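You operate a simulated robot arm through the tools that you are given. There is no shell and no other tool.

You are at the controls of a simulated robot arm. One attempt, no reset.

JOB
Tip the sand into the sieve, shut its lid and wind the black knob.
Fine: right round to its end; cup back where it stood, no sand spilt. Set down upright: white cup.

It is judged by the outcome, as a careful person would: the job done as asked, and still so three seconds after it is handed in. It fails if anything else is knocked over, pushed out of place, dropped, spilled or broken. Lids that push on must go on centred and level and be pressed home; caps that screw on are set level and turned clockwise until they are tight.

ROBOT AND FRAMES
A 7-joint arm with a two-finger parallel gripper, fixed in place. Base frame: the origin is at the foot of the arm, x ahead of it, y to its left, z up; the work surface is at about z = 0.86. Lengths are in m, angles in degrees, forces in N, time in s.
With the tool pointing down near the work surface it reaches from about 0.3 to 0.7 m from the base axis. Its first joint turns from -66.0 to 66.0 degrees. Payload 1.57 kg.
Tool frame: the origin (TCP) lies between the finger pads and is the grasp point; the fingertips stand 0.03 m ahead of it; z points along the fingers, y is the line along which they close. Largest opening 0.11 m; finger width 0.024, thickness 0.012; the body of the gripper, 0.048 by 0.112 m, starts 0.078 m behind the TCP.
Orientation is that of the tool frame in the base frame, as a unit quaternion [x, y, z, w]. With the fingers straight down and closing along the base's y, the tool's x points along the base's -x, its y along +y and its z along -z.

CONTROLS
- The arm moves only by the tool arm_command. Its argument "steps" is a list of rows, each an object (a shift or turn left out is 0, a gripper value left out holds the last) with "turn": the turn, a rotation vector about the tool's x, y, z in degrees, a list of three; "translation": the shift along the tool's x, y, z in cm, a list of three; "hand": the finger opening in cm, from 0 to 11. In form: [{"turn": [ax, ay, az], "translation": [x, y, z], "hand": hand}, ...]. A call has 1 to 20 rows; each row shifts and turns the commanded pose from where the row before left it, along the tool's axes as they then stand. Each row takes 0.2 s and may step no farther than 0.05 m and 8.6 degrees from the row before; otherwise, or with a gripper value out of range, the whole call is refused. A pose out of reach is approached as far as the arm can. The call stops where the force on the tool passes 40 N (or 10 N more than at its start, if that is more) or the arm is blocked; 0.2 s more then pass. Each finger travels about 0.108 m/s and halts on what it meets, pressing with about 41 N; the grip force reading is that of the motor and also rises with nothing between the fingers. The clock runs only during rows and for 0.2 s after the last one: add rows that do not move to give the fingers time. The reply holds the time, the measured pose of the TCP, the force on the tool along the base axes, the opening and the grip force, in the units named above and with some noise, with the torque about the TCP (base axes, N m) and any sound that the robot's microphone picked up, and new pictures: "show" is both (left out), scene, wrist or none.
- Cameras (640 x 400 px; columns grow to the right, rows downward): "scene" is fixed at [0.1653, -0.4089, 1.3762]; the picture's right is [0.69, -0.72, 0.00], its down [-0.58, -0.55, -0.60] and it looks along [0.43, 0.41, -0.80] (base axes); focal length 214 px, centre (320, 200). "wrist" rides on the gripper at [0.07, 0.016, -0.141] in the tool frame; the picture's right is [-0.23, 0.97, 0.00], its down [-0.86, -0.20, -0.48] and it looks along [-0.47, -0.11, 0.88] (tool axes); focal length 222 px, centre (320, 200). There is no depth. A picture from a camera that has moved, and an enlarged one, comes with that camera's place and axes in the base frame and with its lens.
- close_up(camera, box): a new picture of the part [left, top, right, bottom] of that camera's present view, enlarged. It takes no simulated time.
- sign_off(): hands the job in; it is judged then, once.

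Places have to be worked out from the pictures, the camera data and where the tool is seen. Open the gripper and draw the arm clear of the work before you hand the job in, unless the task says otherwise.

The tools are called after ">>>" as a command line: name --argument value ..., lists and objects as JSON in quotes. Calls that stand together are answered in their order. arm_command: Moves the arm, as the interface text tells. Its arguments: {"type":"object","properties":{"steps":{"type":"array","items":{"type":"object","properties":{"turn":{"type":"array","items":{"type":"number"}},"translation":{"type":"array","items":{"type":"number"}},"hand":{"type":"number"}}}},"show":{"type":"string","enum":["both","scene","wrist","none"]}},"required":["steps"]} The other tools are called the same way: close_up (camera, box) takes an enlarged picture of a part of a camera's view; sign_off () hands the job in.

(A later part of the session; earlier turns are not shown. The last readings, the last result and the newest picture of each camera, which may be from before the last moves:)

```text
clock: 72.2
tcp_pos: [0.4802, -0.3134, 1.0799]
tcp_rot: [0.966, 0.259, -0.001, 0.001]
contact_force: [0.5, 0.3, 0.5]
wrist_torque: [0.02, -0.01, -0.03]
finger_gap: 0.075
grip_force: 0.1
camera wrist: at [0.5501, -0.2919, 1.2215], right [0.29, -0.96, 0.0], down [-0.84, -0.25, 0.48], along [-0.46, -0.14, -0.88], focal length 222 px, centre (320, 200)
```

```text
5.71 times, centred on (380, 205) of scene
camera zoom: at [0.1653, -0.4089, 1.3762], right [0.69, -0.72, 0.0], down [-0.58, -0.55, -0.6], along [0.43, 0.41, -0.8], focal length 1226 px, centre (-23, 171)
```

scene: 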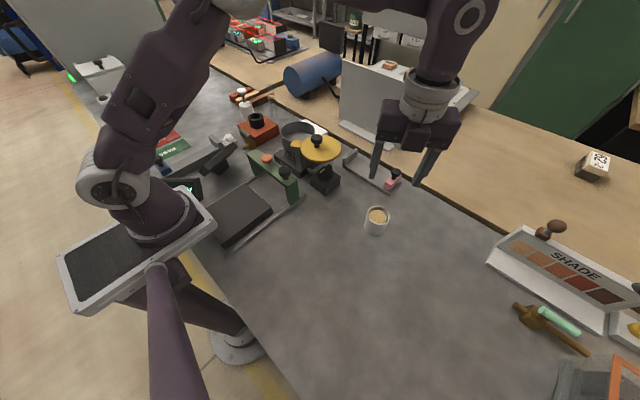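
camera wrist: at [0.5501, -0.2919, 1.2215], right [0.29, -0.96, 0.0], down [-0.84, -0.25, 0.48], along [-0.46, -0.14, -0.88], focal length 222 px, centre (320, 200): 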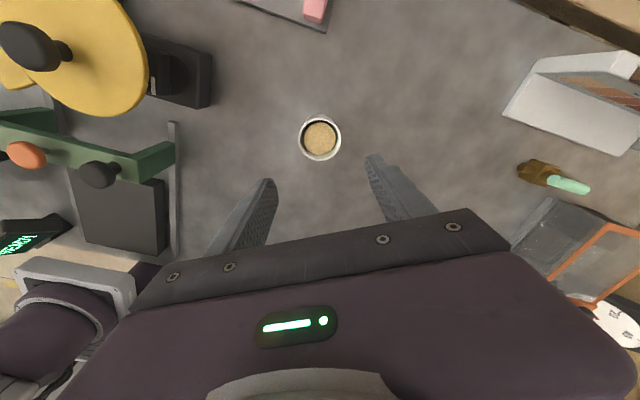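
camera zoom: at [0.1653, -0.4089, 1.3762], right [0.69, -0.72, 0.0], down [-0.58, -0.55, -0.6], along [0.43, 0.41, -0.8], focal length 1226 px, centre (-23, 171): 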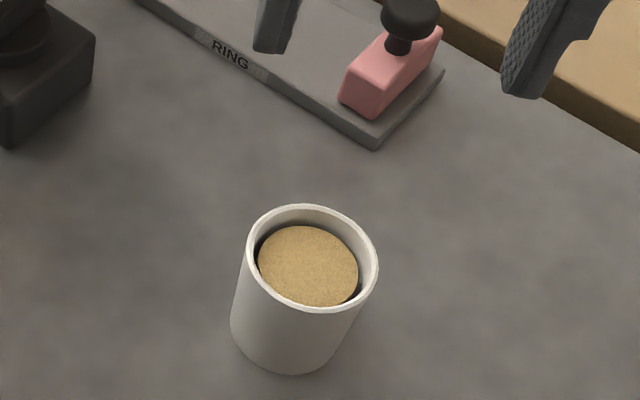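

The cup stands upright on the open spot, nothing spilt. Now I turn the tool to the side-grasp attitude (pointing +x, 21° below level, camera on top) above it.

>>> arm_command --steps '[{"turn": [0, 0, 7.5], "hand": 8}, {"turn": [0, 0, 7.5]}, {"turn": [0, 0, 7.5]}, {"turn": [0, 0, 7.5]}, {"turn": [0, 8.6, 0]}, {"turn": [0, 8.6, 0]}, {"turn": [0, 8.6, 0]}, {"turn": [0, 8.6, 0]}, {"turn": [0, 8.6, 0]}, {"turn": [0, 8.6, 0]}, {"turn": [0, 8.6, 0]}, {"turn": [0, 8.6, 0]}, {}, {}]' --show "both"

```text
clock: 75.2
tcp_pos: [0.4806, -0.3131, 1.0787]
tcp_rot: [0.826, -0.001, 0.564, 0.002]
contact_force: [0.7, 0.4, -0.6]
wrist_torque: [-0.02, 0.01, -0.03]
finger_gap: 0.08
grip_force: 0.1
camera wrist: at [0.3741, -0.3287, 1.1959], right [-0.08, -0.97, -0.21], down [-0.76, 0.2, -0.62], along [0.65, 0.11, -0.75], focal length 222 px, centre (320, 200)
```

scene: 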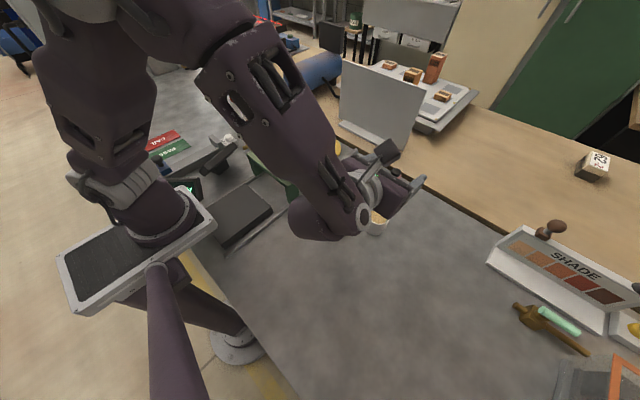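
wrist: 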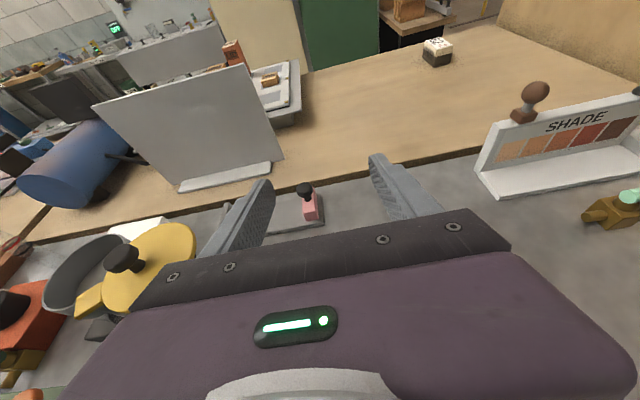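

Attitude is held exactly over the cup. I descend part way to z ≈ 0.965 and check tracking.

>>> arm_command --steps '[{"translation": [-2.65, 0, 1.02]}, {"translation": [-2.65, 0, 1.02]}, {"translation": [-2.65, 0, 1.02]}, {"translation": [-2.65, 0, 1.02]}, {}, {}]' --show "both"

>>> close_up --camera "wrist" --box '[200, 100, 460, 260]'

```text
clock: 76.6
tcp_pos: [0.4787, -0.3114, 0.9651]
tcp_rot: [0.825, 0.0, 0.565, 0.001]
contact_force: [-0.1, 0.8, -0.2]
wrist_torque: [-0.02, 0.0, 0.0]
finger_gap: 0.0799
grip_force: 0.0
camera wrist: at [0.3727, -0.3279, 1.0824], right [-0.08, -0.97, -0.21], down [-0.76, 0.2, -0.62], along [0.65, 0.11, -0.75], focal length 222 px, centre (320, 200)
```

scene: 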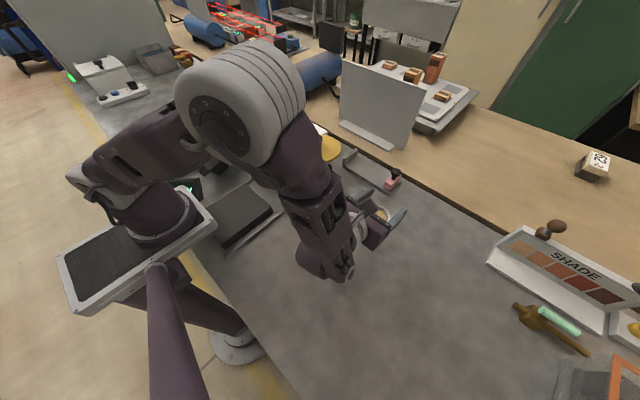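
wrist: 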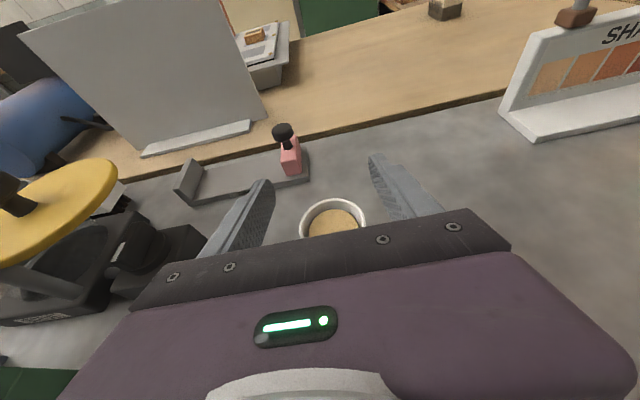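

```text
2.46 times, centred on (330, 180) of wrist
camera zoom: at [0.3727, -0.3279, 1.0824], right [-0.08, -0.97, -0.21], down [-0.76, 0.2, -0.62], along [0.65, 0.11, -0.75], focal length 547 px, centre (295, 249)
```

zoom: 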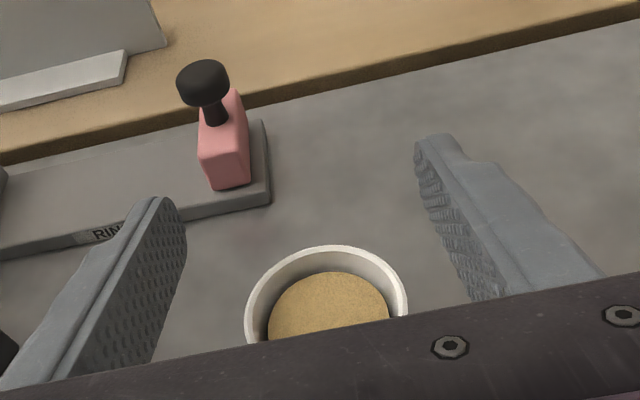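

The cup is centred between the fingers within 2 mm. I descend the last 7 cm to TCP z ≈ 0.895.

>>> arm_command --steps '[{"translation": [-2.2, 0.1, 0.84]}, {"translation": [-2.2, 0, 0.84]}, {"translation": [-2.14, 0, 0.82]}, {}, {}]' --show "both"

>>> close_up --camera "wrist" --box '[200, 100, 460, 260]'

```text
clock: 77.8
tcp_pos: [0.478, -0.312, 0.8942]
tcp_rot: [0.825, 0.0, 0.565, 0.002]
contact_force: [-0.1, -0.3, -0.2]
wrist_torque: [0.01, 0.0, 0.04]
finger_gap: 0.08
grip_force: 0.1
camera wrist: at [0.3729, -0.3294, 1.0121], right [-0.08, -0.97, -0.21], down [-0.76, 0.2, -0.62], along [0.65, 0.11, -0.75], focal length 222 px, centre (320, 200)
```

scene: 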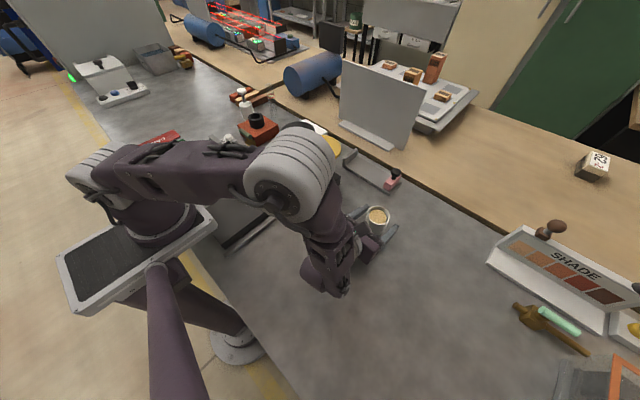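
wrist: 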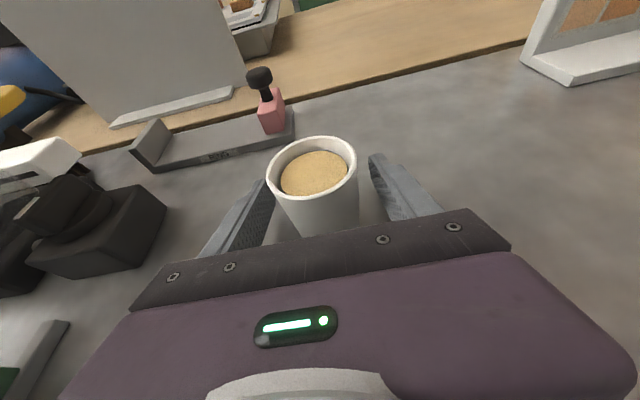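

```text
2.46 times, centred on (330, 180) of wrist
camera zoom: at [0.3729, -0.3294, 1.0121], right [-0.08, -0.97, -0.21], down [-0.76, 0.2, -0.62], along [0.65, 0.11, -0.75], focal length 547 px, centre (295, 249)
```

zoom: 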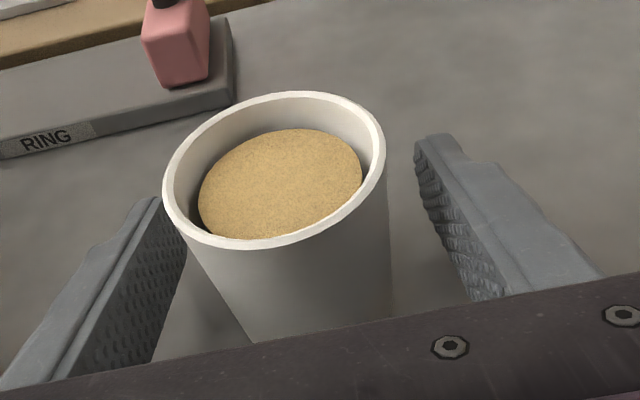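

The cup is well centred. I close on it.

>>> arm_command --steps '[{"hand": 6}, {"hand": 5}, {"hand": 4.3}, {}, {}, {}]' --show "wrist"

>>> close_up --camera "wrist" --box '[200, 100, 460, 260]'

```text
clock: 79.2
tcp_pos: [0.4778, -0.3125, 0.896]
tcp_rot: [0.826, -0.001, 0.564, 0.002]
contact_force: [0.1, 0.9, 0.5]
wrist_torque: [-0.06, 0.0, -0.01]
finger_gap: 0.055
grip_force: 40.8
camera wrist: at [0.3729, -0.3293, 1.0122], right [-0.08, -0.97, -0.21], down [-0.76, 0.2, -0.62], along [0.65, 0.11, -0.75], focal length 222 px, centre (320, 200)
```

wrist: 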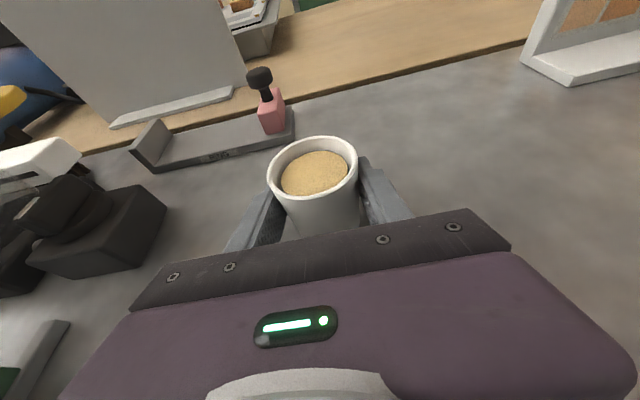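

```text
2.46 times, centred on (330, 180) of wrist
camera zoom: at [0.3729, -0.3293, 1.0122], right [-0.08, -0.97, -0.21], down [-0.76, 0.2, -0.62], along [0.65, 0.11, -0.75], focal length 547 px, centre (295, 249)
```

zoom: 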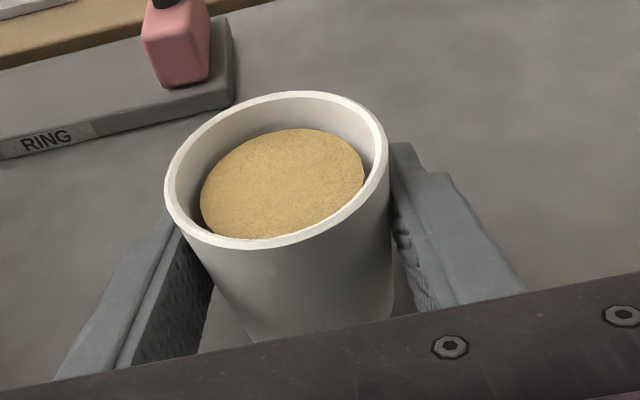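

Gripped at 5.5 cm. I lift very slowly by 1 cm and check for slip.

>>> arm_command --steps '[{"translation": [0.28, 0, -0.107]}, {"translation": [0.28, 0, -0.107]}, {"translation": [0.374, 0, -0.143]}, {}]' --show "scene"

>>> close_up --camera "wrist" --box '[200, 100, 460, 260]'

>>> close_up --camera "scene" --box '[340, 170, 420, 240]'

```text
clock: 80.2
tcp_pos: [0.4797, -0.3124, 0.9052]
tcp_rot: [0.826, 0.001, 0.564, 0.001]
contact_force: [-0.2, -0.4, -1.4]
wrist_torque: [0.01, 0.02, 0.01]
finger_gap: 0.0549
grip_force: 41.0
```

scene: 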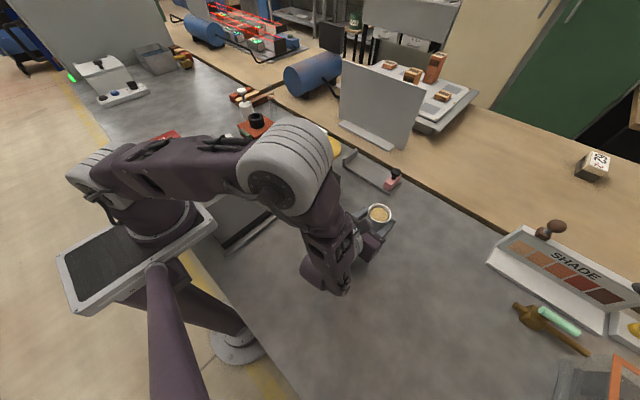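

```text
2.46 times, centred on (330, 180) of wrist
camera zoom: at [0.3732, -0.3295, 1.0224], right [-0.08, -0.97, -0.21], down [-0.76, 0.2, -0.62], along [0.65, 0.11, -0.75], focal length 547 px, centre (295, 249)
```

zoom: 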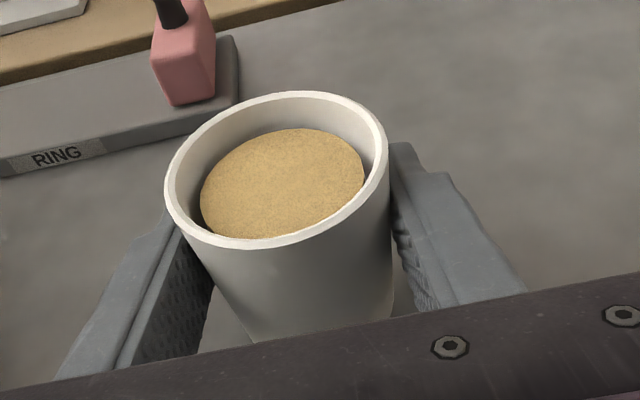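

```text
5.71 times, centred on (380, 205) of scene
camera zoom: at [0.1653, -0.4089, 1.3762], right [0.69, -0.72, 0.0], down [-0.58, -0.55, -0.6], along [0.43, 0.41, -0.8], focal length 1226 px, centre (-23, 171)
```

zoom: 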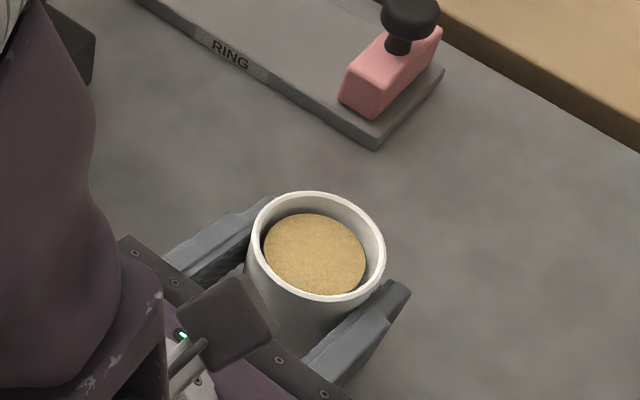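

The side grip holds without any slip. I lift slowly to z ≈ 1.10, keeping the cup upright.

>>> arm_command --steps '[{"translation": [0.5, 0, -0.19]}, {"translation": [1.0, 0, -0.38]}, {"translation": [1.5, 0, -0.575]}, {"translation": [1.9, 0, -0.728]}, {"translation": [1.9, 0, -0.728]}, {"translation": [1.9, 0, -0.728]}, {"translation": [1.9, 0, -0.728]}, {"translation": [1.9, 0, -0.728]}, {"translation": [1.9, 0, -0.728]}, {"translation": [1.9, 0, -0.728]}, {"translation": [1.2, 0, -0.46]}, {"translation": [0.6, 0, -0.23]}, {}, {}]' --show "both"

>>> close_up --camera "wrist" --box '[200, 100, 460, 260]'

```text
clock: 83.2
tcp_pos: [0.4795, -0.3129, 1.0985]
tcp_rot: [0.826, 0.0, 0.564, 0.001]
contact_force: [0.1, -0.1, -1.8]
wrist_torque: [-0.01, 0.0, 0.01]
finger_gap: 0.0548
grip_force: 40.9
camera wrist: at [0.3741, -0.3293, 1.2166], right [-0.08, -0.97, -0.21], down [-0.76, 0.2, -0.62], along [0.65, 0.11, -0.75], focal length 222 px, centre (320, 200)
```

scene: 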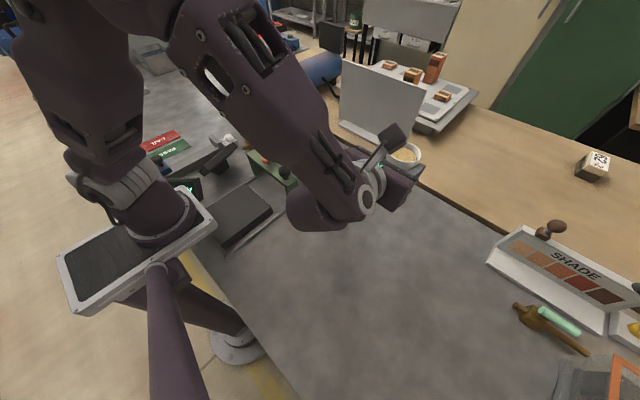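
wrist: 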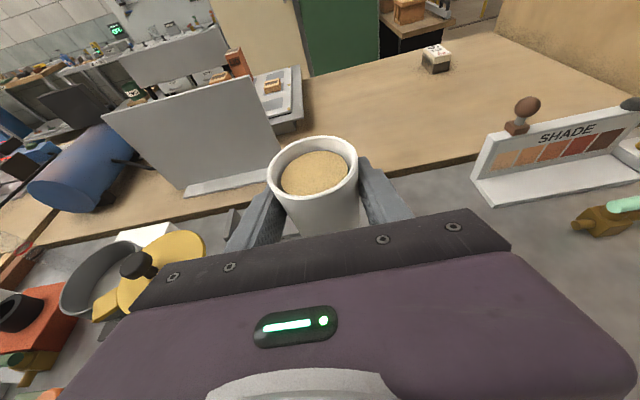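

```text
2.46 times, centred on (330, 180) of wrist
camera zoom: at [0.3741, -0.3293, 1.2166], right [-0.08, -0.97, -0.21], down [-0.76, 0.2, -0.62], along [0.65, 0.11, -0.75], focal length 547 px, centre (295, 249)
```

zoom: 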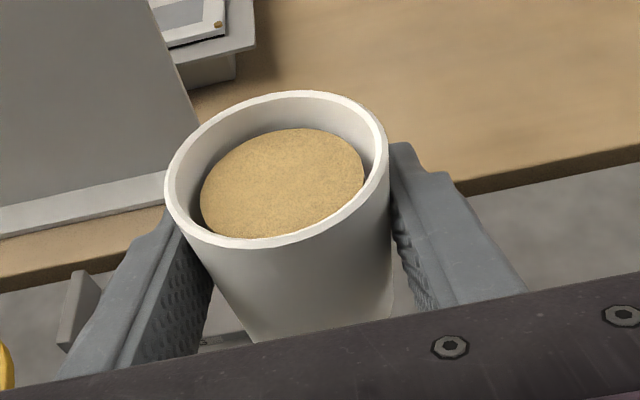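

No slip at all. I carry the cup over, level at z = 1.10, towards the pour position beside the bowl centre, about (0.535, 0.008).

>>> arm_command --steps '[{"translation": [0.059, -0.963, 0.154]}, {"translation": [0.0985, -1.605, 0.257]}, {"translation": [0.138, -2.247, 0.36]}, {"translation": [0.158, -2.57, 0.411]}, {"translation": [0.158, -2.57, 0.411]}, {"translation": [0.158, -2.57, 0.411]}, {"translation": [0.158, -2.57, 0.411]}, {"translation": [0.158, -2.57, 0.411]}, {"translation": [0.158, -2.57, 0.411]}, {"translation": [0.158, -2.57, 0.411]}, {"translation": [0.158, -2.57, 0.411]}, {"translation": [0.158, -2.57, 0.411]}, {"translation": [0.118, -1.926, 0.308]}, {"translation": [0.079, -1.284, 0.206]}, {"translation": [0.059, -0.963, 0.154]}, {}, {}]' --show "both"

>>> close_up --camera "wrist" --box '[160, 80, 480, 280]'

>>> close_up --camera "scene" --box '[250, 60, 370, 190]'

```text
clock: 86.8
tcp_pos: [0.536, 0.0087, 1.0978]
tcp_rot: [0.826, 0.0, 0.564, 0.002]
contact_force: [1.3, 0.1, -1.2]
wrist_torque: [-0.01, 0.0, 0.01]
finger_gap: 0.0548
grip_force: 40.3
camera wrist: at [0.4295, -0.008, 1.2155], right [-0.08, -0.97, -0.21], down [-0.76, 0.2, -0.62], along [0.65, 0.11, -0.75], focal length 222 px, centre (320, 200)
```

scene: 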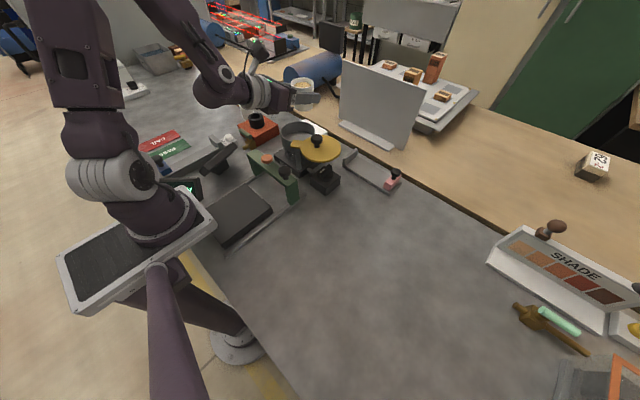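
wrist: 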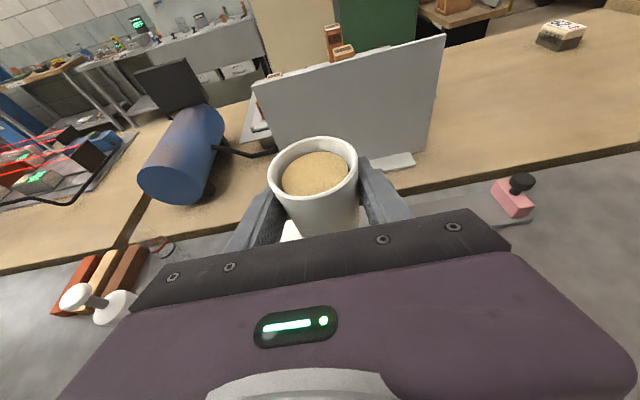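

```text
2.00 times, centred on (320, 180) of wrist
camera zoom: at [0.4295, -0.008, 1.2155], right [-0.08, -0.97, -0.21], down [-0.76, 0.2, -0.62], along [0.65, 0.11, -0.75], focal length 444 px, centre (320, 240)
```

zoom: 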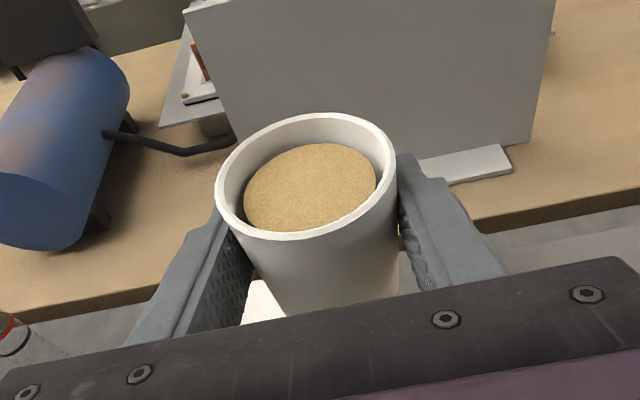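

```text
3.08 times, centred on (310, 125) of scene
camera zoom: at [0.1653, -0.4089, 1.3762], right [0.69, -0.72, 0.0], down [-0.58, -0.55, -0.6], along [0.43, 0.41, -0.8], focal length 660 px, centre (351, 431)
```

zoom: 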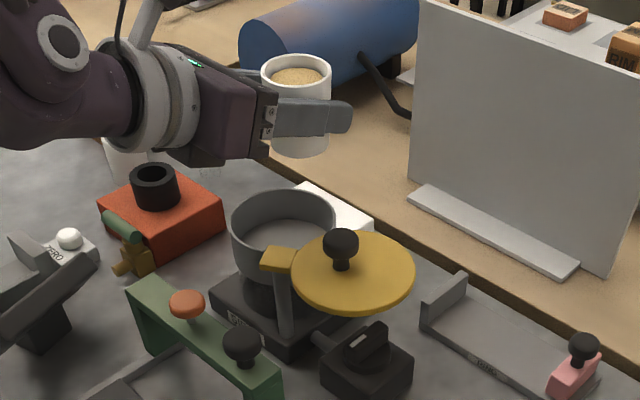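

The bowl is clearly visible now, centred at about (0.527, 0.028) with its rim near z = 0.975. I lower the cup to TCP z ≈ 1.055 and take it a few millimetres back before tilting.

>>> arm_command --steps '[{"translation": [-1.34, 0.2, 0.51]}, {"translation": [-1.34, 0.2, 0.51]}, {"translation": [-1.34, 0.2, 0.51]}, {}, {}]' --show "scene"

>>> close_up --camera "scene" --box '[250, 60, 370, 190]'

```text
clock: 88.0
tcp_pos: [0.5366, 0.0053, 1.0628]
tcp_rot: [0.826, 0.0, 0.563, 0.001]
contact_force: [-1.5, 0.1, -0.6]
wrist_torque: [0.01, 0.03, 0.02]
finger_gap: 0.0548
grip_force: 41.4
out of reach, approached as far as the arm can: row 2, 3
```

scene: 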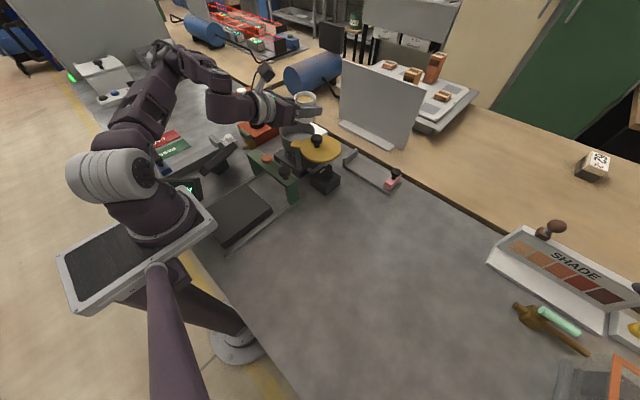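

```text
3.08 times, centred on (310, 125) of scene
camera zoom: at [0.1653, -0.4089, 1.3762], right [0.69, -0.72, 0.0], down [-0.58, -0.55, -0.6], along [0.43, 0.41, -0.8], focal length 660 px, centre (351, 431)
```

zoom: 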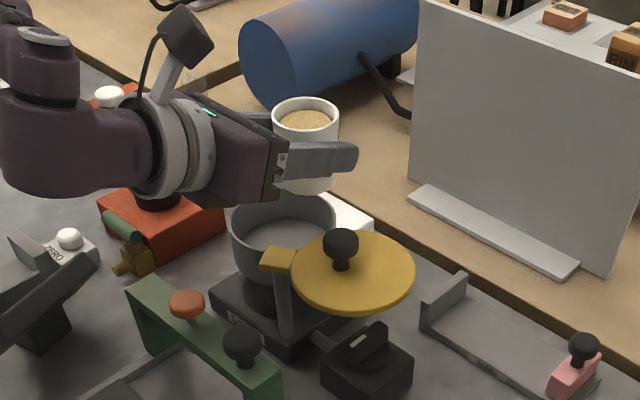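

The arm re-folded its elbow to the left as it came down (rows 2–3 were at the edge of reach), so I check the left side for any contact before tilting.

>>> close_up --camera "scene" --box '[60, 30, 290, 200]'

>>> close_up --camera "wrist" --box '[0, 0, 640, 400]'

```text
2.35 times, centred on (175, 115) of scene
camera zoom: at [0.1653, -0.4089, 1.3762], right [0.69, -0.72, 0.0], down [-0.58, -0.55, -0.6], along [0.43, 0.41, -0.8], focal length 505 px, centre (661, 400)
```

zoom: 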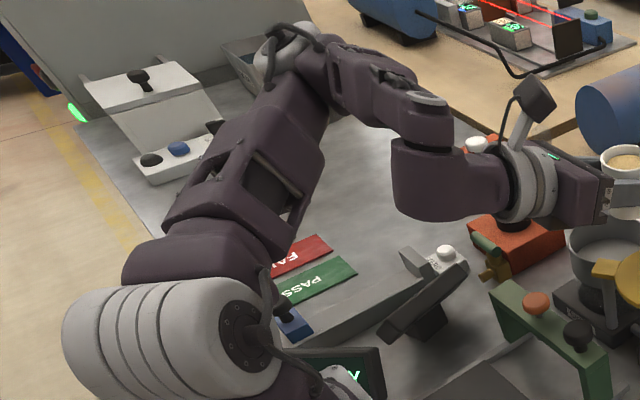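

```text
1.00 times, centred on (320, 200) of wrist (not enlarged: the box is as wide or as high as the picture)
camera zoom: at [0.4318, -0.0134, 1.1808], right [-0.08, -0.97, -0.21], down [-0.76, 0.2, -0.62], along [0.65, 0.11, -0.75], focal length 222 px, centre (320, 200)
```

zoom: 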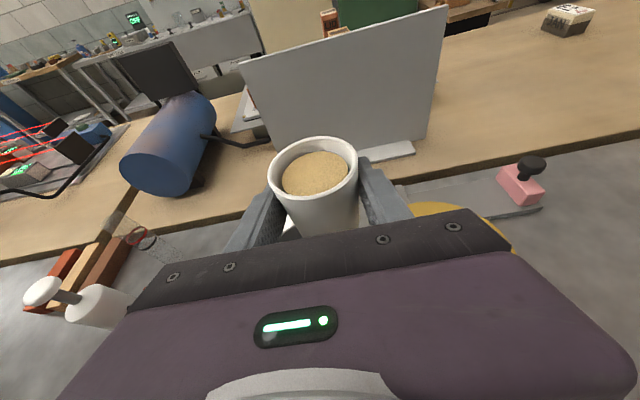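

Nothing has been touched and the cup is steady over the bowl. I shift 1 cm away (-y) to allow for the pour arc and start tilting: the first 40° towards +y.

>>> arm_command --steps '[{"translation": [0.2, 1.0, -0.08]}, {}, {"turn": [0, 0, -5]}, {"turn": [0, 0, -7]}, {"turn": [0, 0, -7]}, {"turn": [0, 0, -7]}, {"turn": [0, 0, -7]}, {"turn": [0, 0, -5]}, {}]' --show "both"

>>> close_up --camera "scene" --box '[250, 60, 370, 190]'

```text
clock: 90.0
tcp_pos: [0.5367, -0.0064, 1.0648]
tcp_rot: [0.781, 0.269, 0.533, 0.185]
contact_force: [-0.4, 0.1, -1.0]
wrist_torque: [0.05, -0.02, -0.01]
finger_gap: 0.0547
grip_force: 40.8
camera wrist: at [0.43, 0.0233, 1.1781], right [0.15, -0.91, 0.39], down [-0.74, -0.37, -0.57], along [0.66, -0.2, -0.72], focal length 222 px, centre (320, 200)
```

scene: 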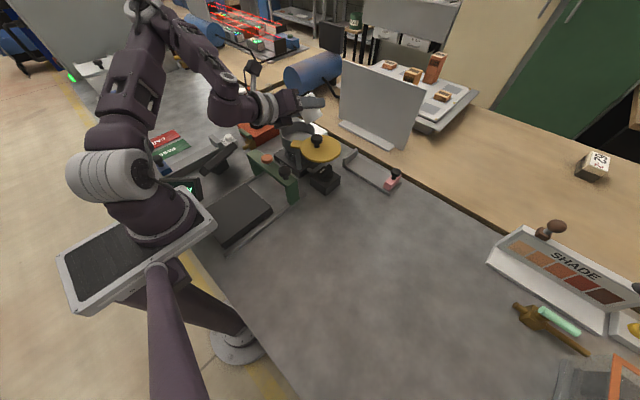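
wrist: 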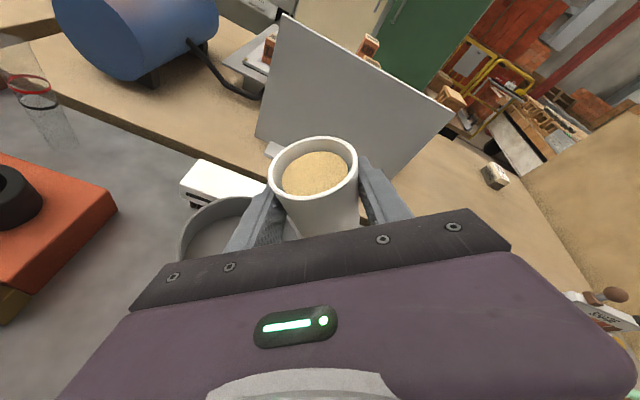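

```text
3.08 times, centred on (310, 125) of scene
camera zoom: at [0.1653, -0.4089, 1.3762], right [0.69, -0.72, 0.0], down [-0.58, -0.55, -0.6], along [0.43, 0.41, -0.8], focal length 660 px, centre (351, 431)
```

zoom: 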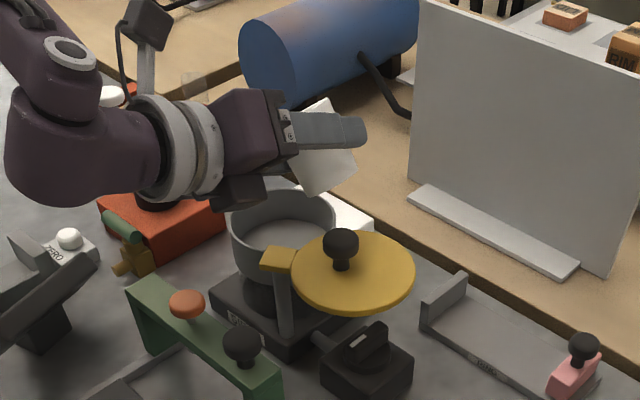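

No sand has left the cup yet at 38° of tilt; the bowl lies under the lip side. I tilt on to 75° of roll slowly.

>>> arm_command --steps '[{"turn": [0, 0, -5]}, {"turn": [0, 0, -5]}, {"turn": [0, 0, -5]}, {"turn": [0, 0, -5]}, {"turn": [0, 0, -5]}, {"turn": [0, 0, -5]}, {"turn": [0, 0, -5]}, {}]' --show "both"

>>> close_up --camera "scene" --box '[250, 60, 370, 190]'

>>> close_up --camera "wrist" --box '[160, 80, 480, 280]'

```text
clock: 91.8
tcp_pos: [0.5376, -0.0056, 1.0658]
tcp_rot: [0.663, 0.492, 0.452, 0.338]
contact_force: [0.9, 0.9, -0.9]
wrist_torque: [-0.03, 0.01, 0.0]
finger_gap: 0.0548
grip_force: 40.8
camera wrist: at [0.4195, 0.0548, 1.1511], right [0.31, -0.5, 0.81], down [-0.61, -0.76, -0.23], along [0.73, -0.42, -0.54], focal length 222 px, centre (320, 200)
```

scene: 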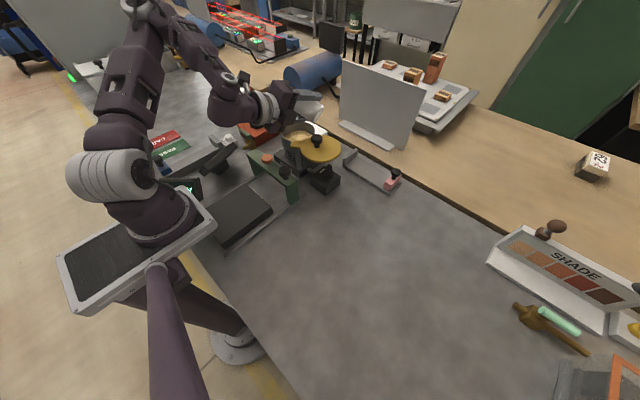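
wrist: 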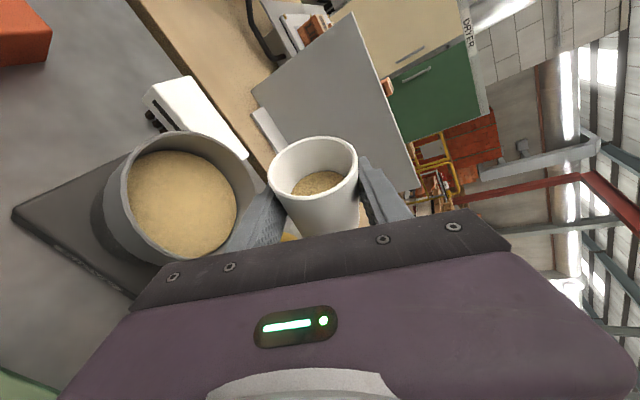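

```text
3.08 times, centred on (310, 125) of scene
camera zoom: at [0.1653, -0.4089, 1.3762], right [0.69, -0.72, 0.0], down [-0.58, -0.55, -0.6], along [0.43, 0.41, -0.8], focal length 660 px, centre (351, 431)
```

zoom: 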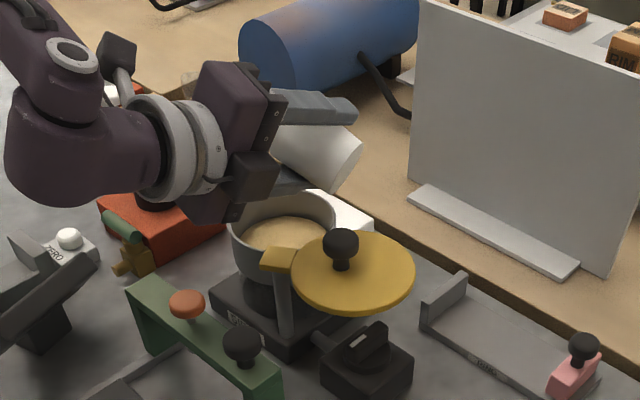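

```text
2.00 times, centred on (320, 180) of wrist
camera zoom: at [0.4195, 0.0548, 1.1511], right [0.31, -0.5, 0.81], down [-0.61, -0.76, -0.23], along [0.73, -0.42, -0.54], focal length 444 px, centre (320, 240)
```

zoom: 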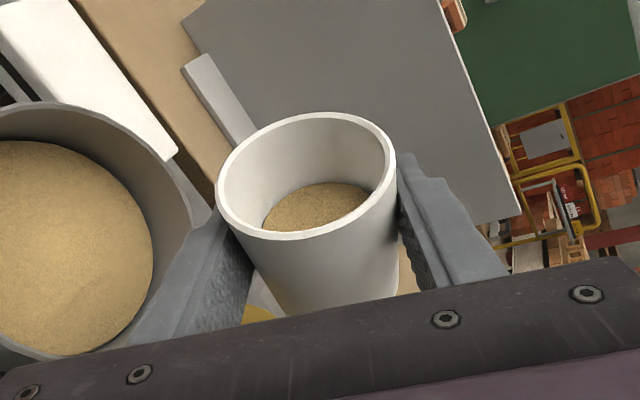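

The sand is flowing neatly into the bowl and the cup is already mostly empty. I continue the tilt to about 150°, moving 2 cm towards +y so the lip stays over the bowl centre.

>>> arm_command --steps '[{"turn": [0, 0, -5], "translation": [0.48, -0.13, 0]}, {"turn": [0, 0, -5], "translation": [0.49, -0.08, 0]}, {"turn": [0, 0, -5], "translation": [0.5, -0.04, 0]}, {"turn": [0, 0, -5], "translation": [0.5, 0, 0]}, {"turn": [0, 0, -6]}, {"turn": [0, 0, -6]}, {"turn": [0, 0, -6]}, {"turn": [0, 0, -6]}, {"turn": [0, 0, -6]}, {}, {}]' --show "both"

>>> close_up --camera "wrist" --box '[160, 80, 480, 280]'

>>> close_up --camera "scene" --box '[250, 60, 370, 190]'

```text
clock: 94.2
tcp_pos: [0.5371, 0.0123, 1.0669]
tcp_rot: [0.393, 0.726, 0.268, 0.496]
contact_force: [-0.4, 0.8, -0.1]
wrist_torque: [0.0, -0.02, 0.04]
finger_gap: 0.0543
grip_force: 40.7
camera wrist: at [0.3977, 0.0802, 1.0956], right [0.34, 0.34, 0.88], down [-0.34, -0.82, 0.45], along [0.88, -0.45, -0.17], focal length 222 px, centre (320, 200)
```

scene: 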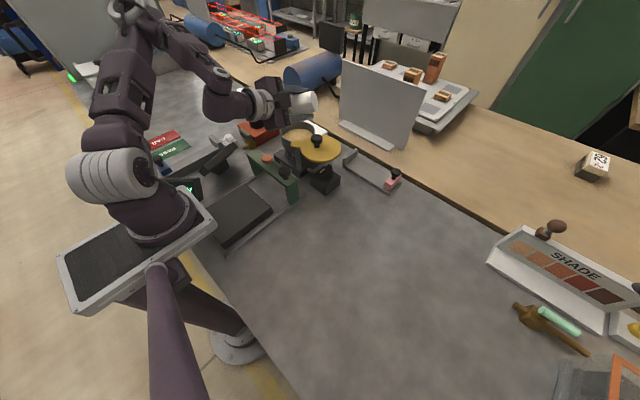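
wrist: 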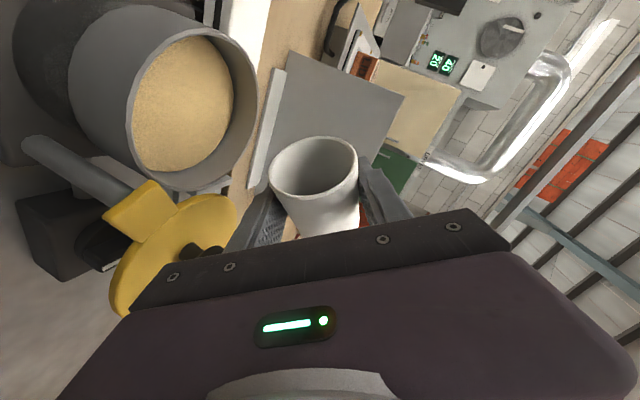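

```text
2.00 times, centred on (320, 180) of wrist
camera zoom: at [0.3977, 0.0802, 1.0956], right [0.34, 0.34, 0.88], down [-0.34, -0.82, 0.45], along [0.88, -0.45, -0.17], focal length 444 px, centre (320, 240)
```

zoom: 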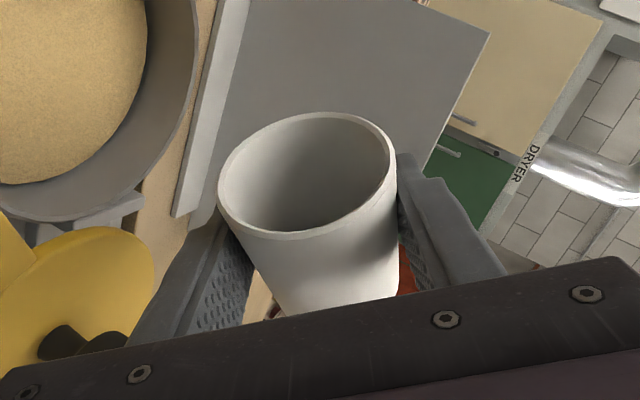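

```text
3.08 times, centred on (310, 125) of scene
camera zoom: at [0.1653, -0.4089, 1.3762], right [0.69, -0.72, 0.0], down [-0.58, -0.55, -0.6], along [0.43, 0.41, -0.8], focal length 660 px, centre (351, 431)
```

zoom: 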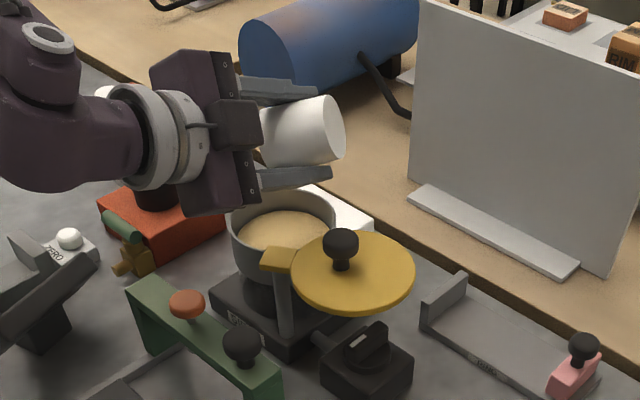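

The cup looks empty; I zoom into it and around the sieve to confirm that nothing is left and none was spilt.

>>> close_up --camera "wrist" --box '[255, 125, 375, 215]'

>>> close_up --camera "scene" --box '[270, 110, 350, 180]'

>>> close_up --camera "wrist" --box '[0, 0, 280, 240]'

```text
4.44 times, centred on (315, 170) of wrist
camera zoom: at [0.3977, 0.0802, 1.0956], right [0.34, 0.34, 0.88], down [-0.34, -0.82, 0.45], along [0.88, -0.45, -0.17], focal length 987 px, centre (342, 333)
```

zoom: 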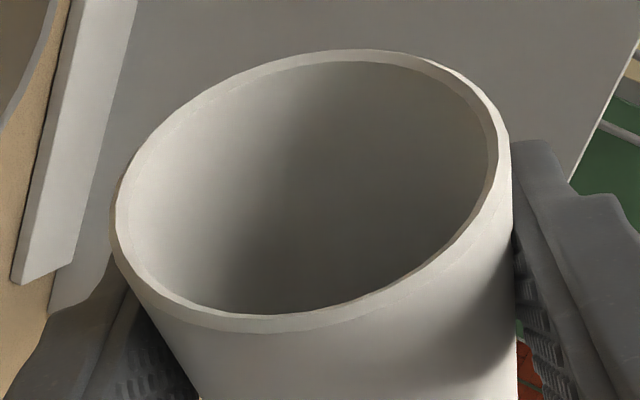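

```text
5.71 times, centred on (310, 145) of scene
camera zoom: at [0.1653, -0.4089, 1.3762], right [0.69, -0.72, 0.0], down [-0.58, -0.55, -0.6], along [0.43, 0.41, -0.8], focal length 1226 px, centre (377, 514)
```

zoom: 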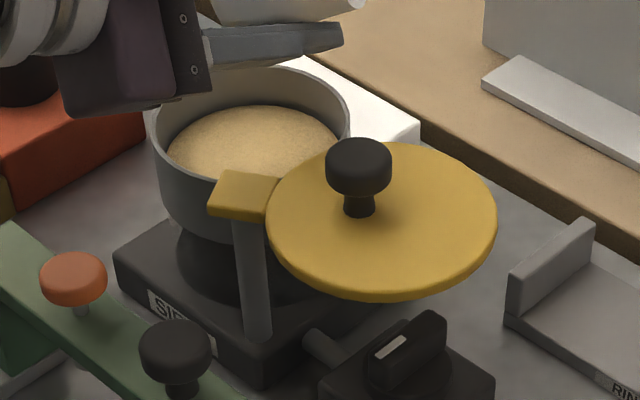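

```text
1.67 times, centred on (140, 120) of wrist
camera zoom: at [0.3977, 0.0802, 1.0956], right [0.34, 0.34, 0.88], down [-0.34, -0.82, 0.45], along [0.88, -0.45, -0.17], focal length 370 px, centre (620, 333)
```

zoom: 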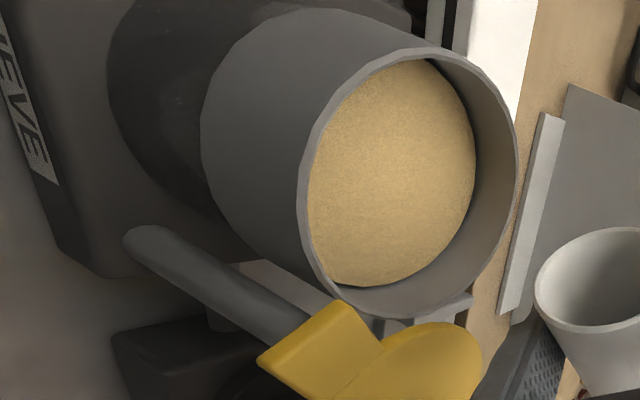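

The cup appears empty with no spill anywhere. I tip a little further for the last grains, then roll back upright in the same place.

>>> arm_command --steps '[{"turn": [0, 0, -8]}, {"turn": [0, 0, -8]}, {}, {}, {"turn": [0, 0, 8]}, {"turn": [0, 0, 8]}, {"turn": [0, 0, 8]}, {"turn": [0, 0, 8]}, {"turn": [0, 0, 8]}, {"turn": [0, 0, 8]}, {"turn": [0, 0, 8]}, {"turn": [0, 0, 8]}, {"turn": [0, 0, 8]}, {}]' --show "both"

```text
clock: 97.2
tcp_pos: [0.5374, 0.0134, 1.0668]
tcp_rot: [0.689, 0.456, 0.47, 0.312]
contact_force: [0.4, -0.2, -0.2]
wrist_torque: [0.02, -0.02, 0.03]
finger_gap: 0.0542
grip_force: 40.5
camera wrist: at [0.4222, 0.0707, 1.1581], right [0.29, -0.59, 0.75], down [-0.63, -0.71, -0.31], along [0.71, -0.39, -0.58], focal length 222 px, centre (320, 200)
```

scene: 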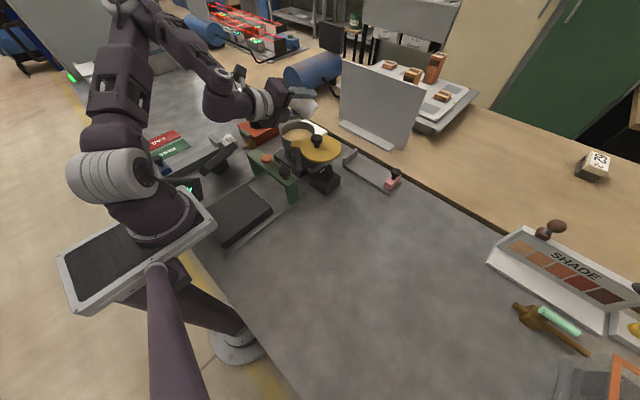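
wrist: 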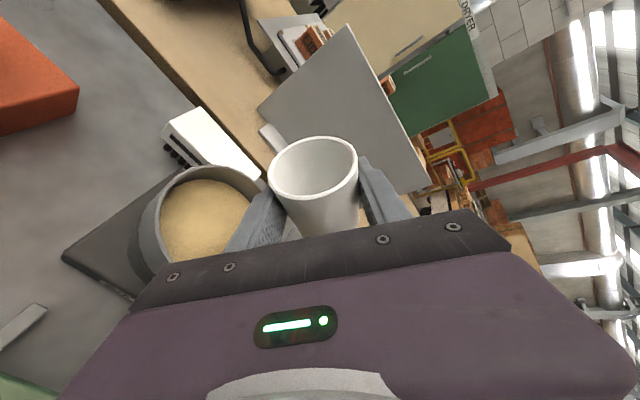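

The cup is empty and nothing was spilt. I roll the remaining 67° back upright, then rise back to z = 1.10.

>>> arm_command --steps '[{"turn": [0, 0, 8]}, {"turn": [0, 0, 8]}, {"turn": [0, 0, 8]}, {"turn": [0, 0, 8]}, {"turn": [0, 0, 8]}, {"turn": [0, 0, 8]}, {"turn": [0, 0, 8]}, {"turn": [0, 0, 8]}, {"turn": [0, 0, 3]}, {}, {"translation": [1.1, 0, -0.42]}, {"translation": [1.1, 0, -0.42]}, {"translation": [1.1, 0, -0.42]}, {"translation": [1.1, 0, -0.42]}, {}, {}]' --show "both"

```text
clock: 100.6
tcp_pos: [0.5379, 0.0127, 1.1138]
tcp_rot: [0.825, 0.0, 0.565, 0.001]
contact_force: [-0.2, -0.7, -0.3]
wrist_torque: [0.02, -0.02, 0.0]
finger_gap: 0.0539
grip_force: 40.6
camera wrist: at [0.4322, -0.003, 1.2308], right [-0.08, -0.97, -0.21], down [-0.76, 0.2, -0.62], along [0.65, 0.11, -0.75], focal length 222 px, centre (320, 200)
```

scene: 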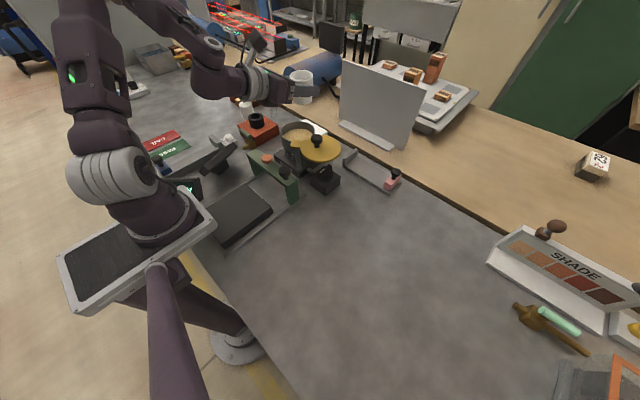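
wrist: 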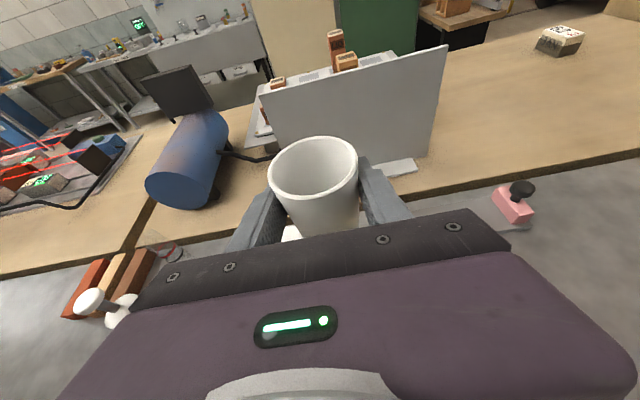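

All good. I carry the empty cup back to the open spot and lower it part way.

>>> arm_command --steps '[{"translation": [-0.376, 3.61, -0.551]}, {"translation": [-0.376, 3.61, -0.551]}, {"translation": [-0.376, 3.61, -0.551]}, {"translation": [-0.376, 3.61, -0.551]}, {"translation": [-0.376, 3.61, -0.551]}, {"translation": [-0.376, 3.61, -0.551]}, {"translation": [-0.376, 3.61, -0.551]}, {"translation": [-0.376, 3.61, -0.551]}, {"translation": [-0.376, 3.61, -0.551]}, {}, {"translation": [-2.8, 0, 1.074]}, {"translation": [-2.8, 0, 1.074]}, {"translation": [-2.8, 0, 1.074]}, {"translation": [-2.8, 0, 1.074]}, {"translation": [-2.8, 0, 1.074]}, {"translation": [-2.8, 0, 1.074]}, {}, {}]' --show "both"

```text
clock: 104.4
tcp_pos: [0.4794, -0.3122, 0.9201]
tcp_rot: [0.826, 0.001, 0.564, 0.001]
contact_force: [0.3, 0.4, -0.3]
wrist_torque: [0.0, 0.01, 0.0]
finger_gap: 0.0536
grip_force: 41.3
camera wrist: at [0.3733, -0.3277, 1.0378], right [-0.08, -0.97, -0.21], down [-0.76, 0.2, -0.62], along [0.65, 0.11, -0.75], focal length 222 px, centre (320, 200)
```

scene: 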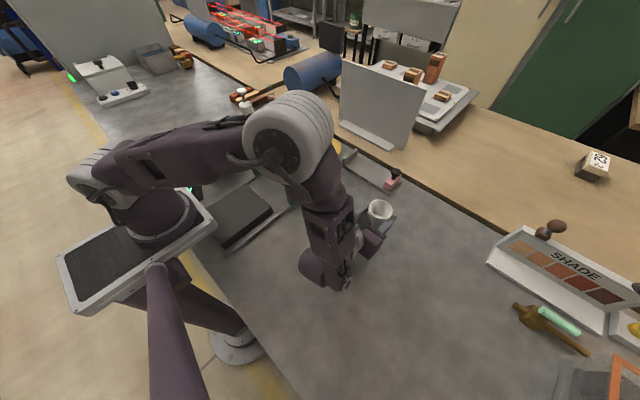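
wrist: 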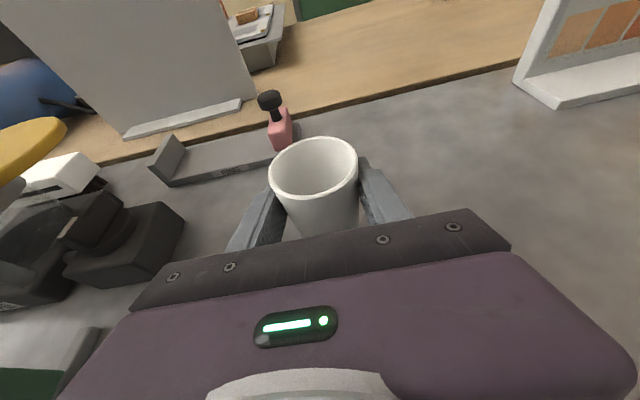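

The cup is still firm in the grip. I lower it the last 2 cm and then in 2 mm steps to feel the table.

>>> arm_command --steps '[{"translation": [-0.93, 0, 0.358]}, {"translation": [-0.93, 0, 0.358]}, {}]' --show "none"

>>> arm_command --steps '[{"translation": [-0.19, 0, 0.072]}, {"translation": [-0.19, 0, 0.072]}, {}]' --show "none"

```text
clock: 105.2
tcp_pos: [0.477, -0.3124, 0.9009]
tcp_rot: [0.826, 0.001, 0.564, 0.0]
contact_force: [-0.1, -1.0, -0.2]
wrist_torque: [0.02, 0.01, -0.01]
finger_gap: 0.0537
grip_force: 40.5
```

```text
clock: 106.0
tcp_pos: [0.4786, -0.3119, 0.8962]
tcp_rot: [0.825, 0.0, 0.565, 0.001]
contact_force: [0.8, 0.6, -0.4]
wrist_torque: [-0.04, 0.0, 0.0]
finger_gap: 0.0536
grip_force: 41.0
```

No table contact yet; I continue in small steps.

>>> arm_command --steps '[{"translation": [-0.19, 0, 0.072]}, {"translation": [-0.14, 0, 0.054]}, {}]' --show "none"

>>> arm_command --steps '[{"translation": [-0.14, 0, 0.054]}, {"translation": [-0.14, 0, 0.054]}, {}]' --show "none"

>>> close_up --camera "scene" --box '[340, 170, 420, 240]'

```text
clock: 106.8
tcp_pos: [0.4777, -0.3114, 0.8951]
tcp_rot: [0.824, 0.001, 0.567, 0.002]
contact_force: [-0.9, 3.9, 33.3]
wrist_torque: [-0.08, -0.11, -0.15]
finger_gap: 0.0538
grip_force: 41.2
```

```text
clock: 107.6
tcp_pos: [0.4778, -0.3113, 0.8915]
tcp_rot: [0.824, 0.001, 0.567, 0.001]
contact_force: [3.2, -2.7, 32.3]
wrist_torque: [-0.12, -0.11, -0.11]
finger_gap: 0.0526
grip_force: 40.9
```

```text
5.71 times, centred on (380, 205) of scene
camera zoom: at [0.1649, -0.4086, 1.3763], right [0.69, -0.72, 0.0], down [-0.58, -0.55, -0.6], along [0.43, 0.41, -0.8], focal length 1226 px, centre (-23, 171)
```

zoom: 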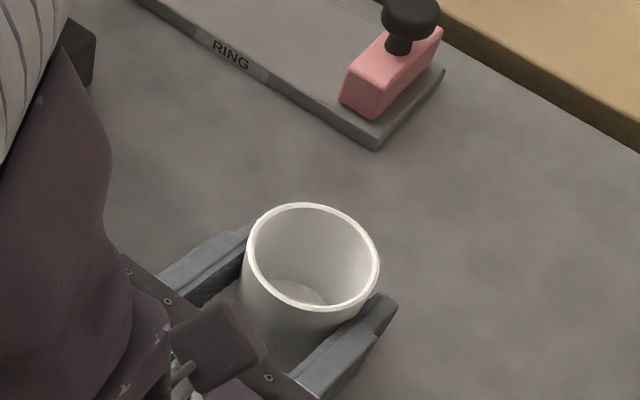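

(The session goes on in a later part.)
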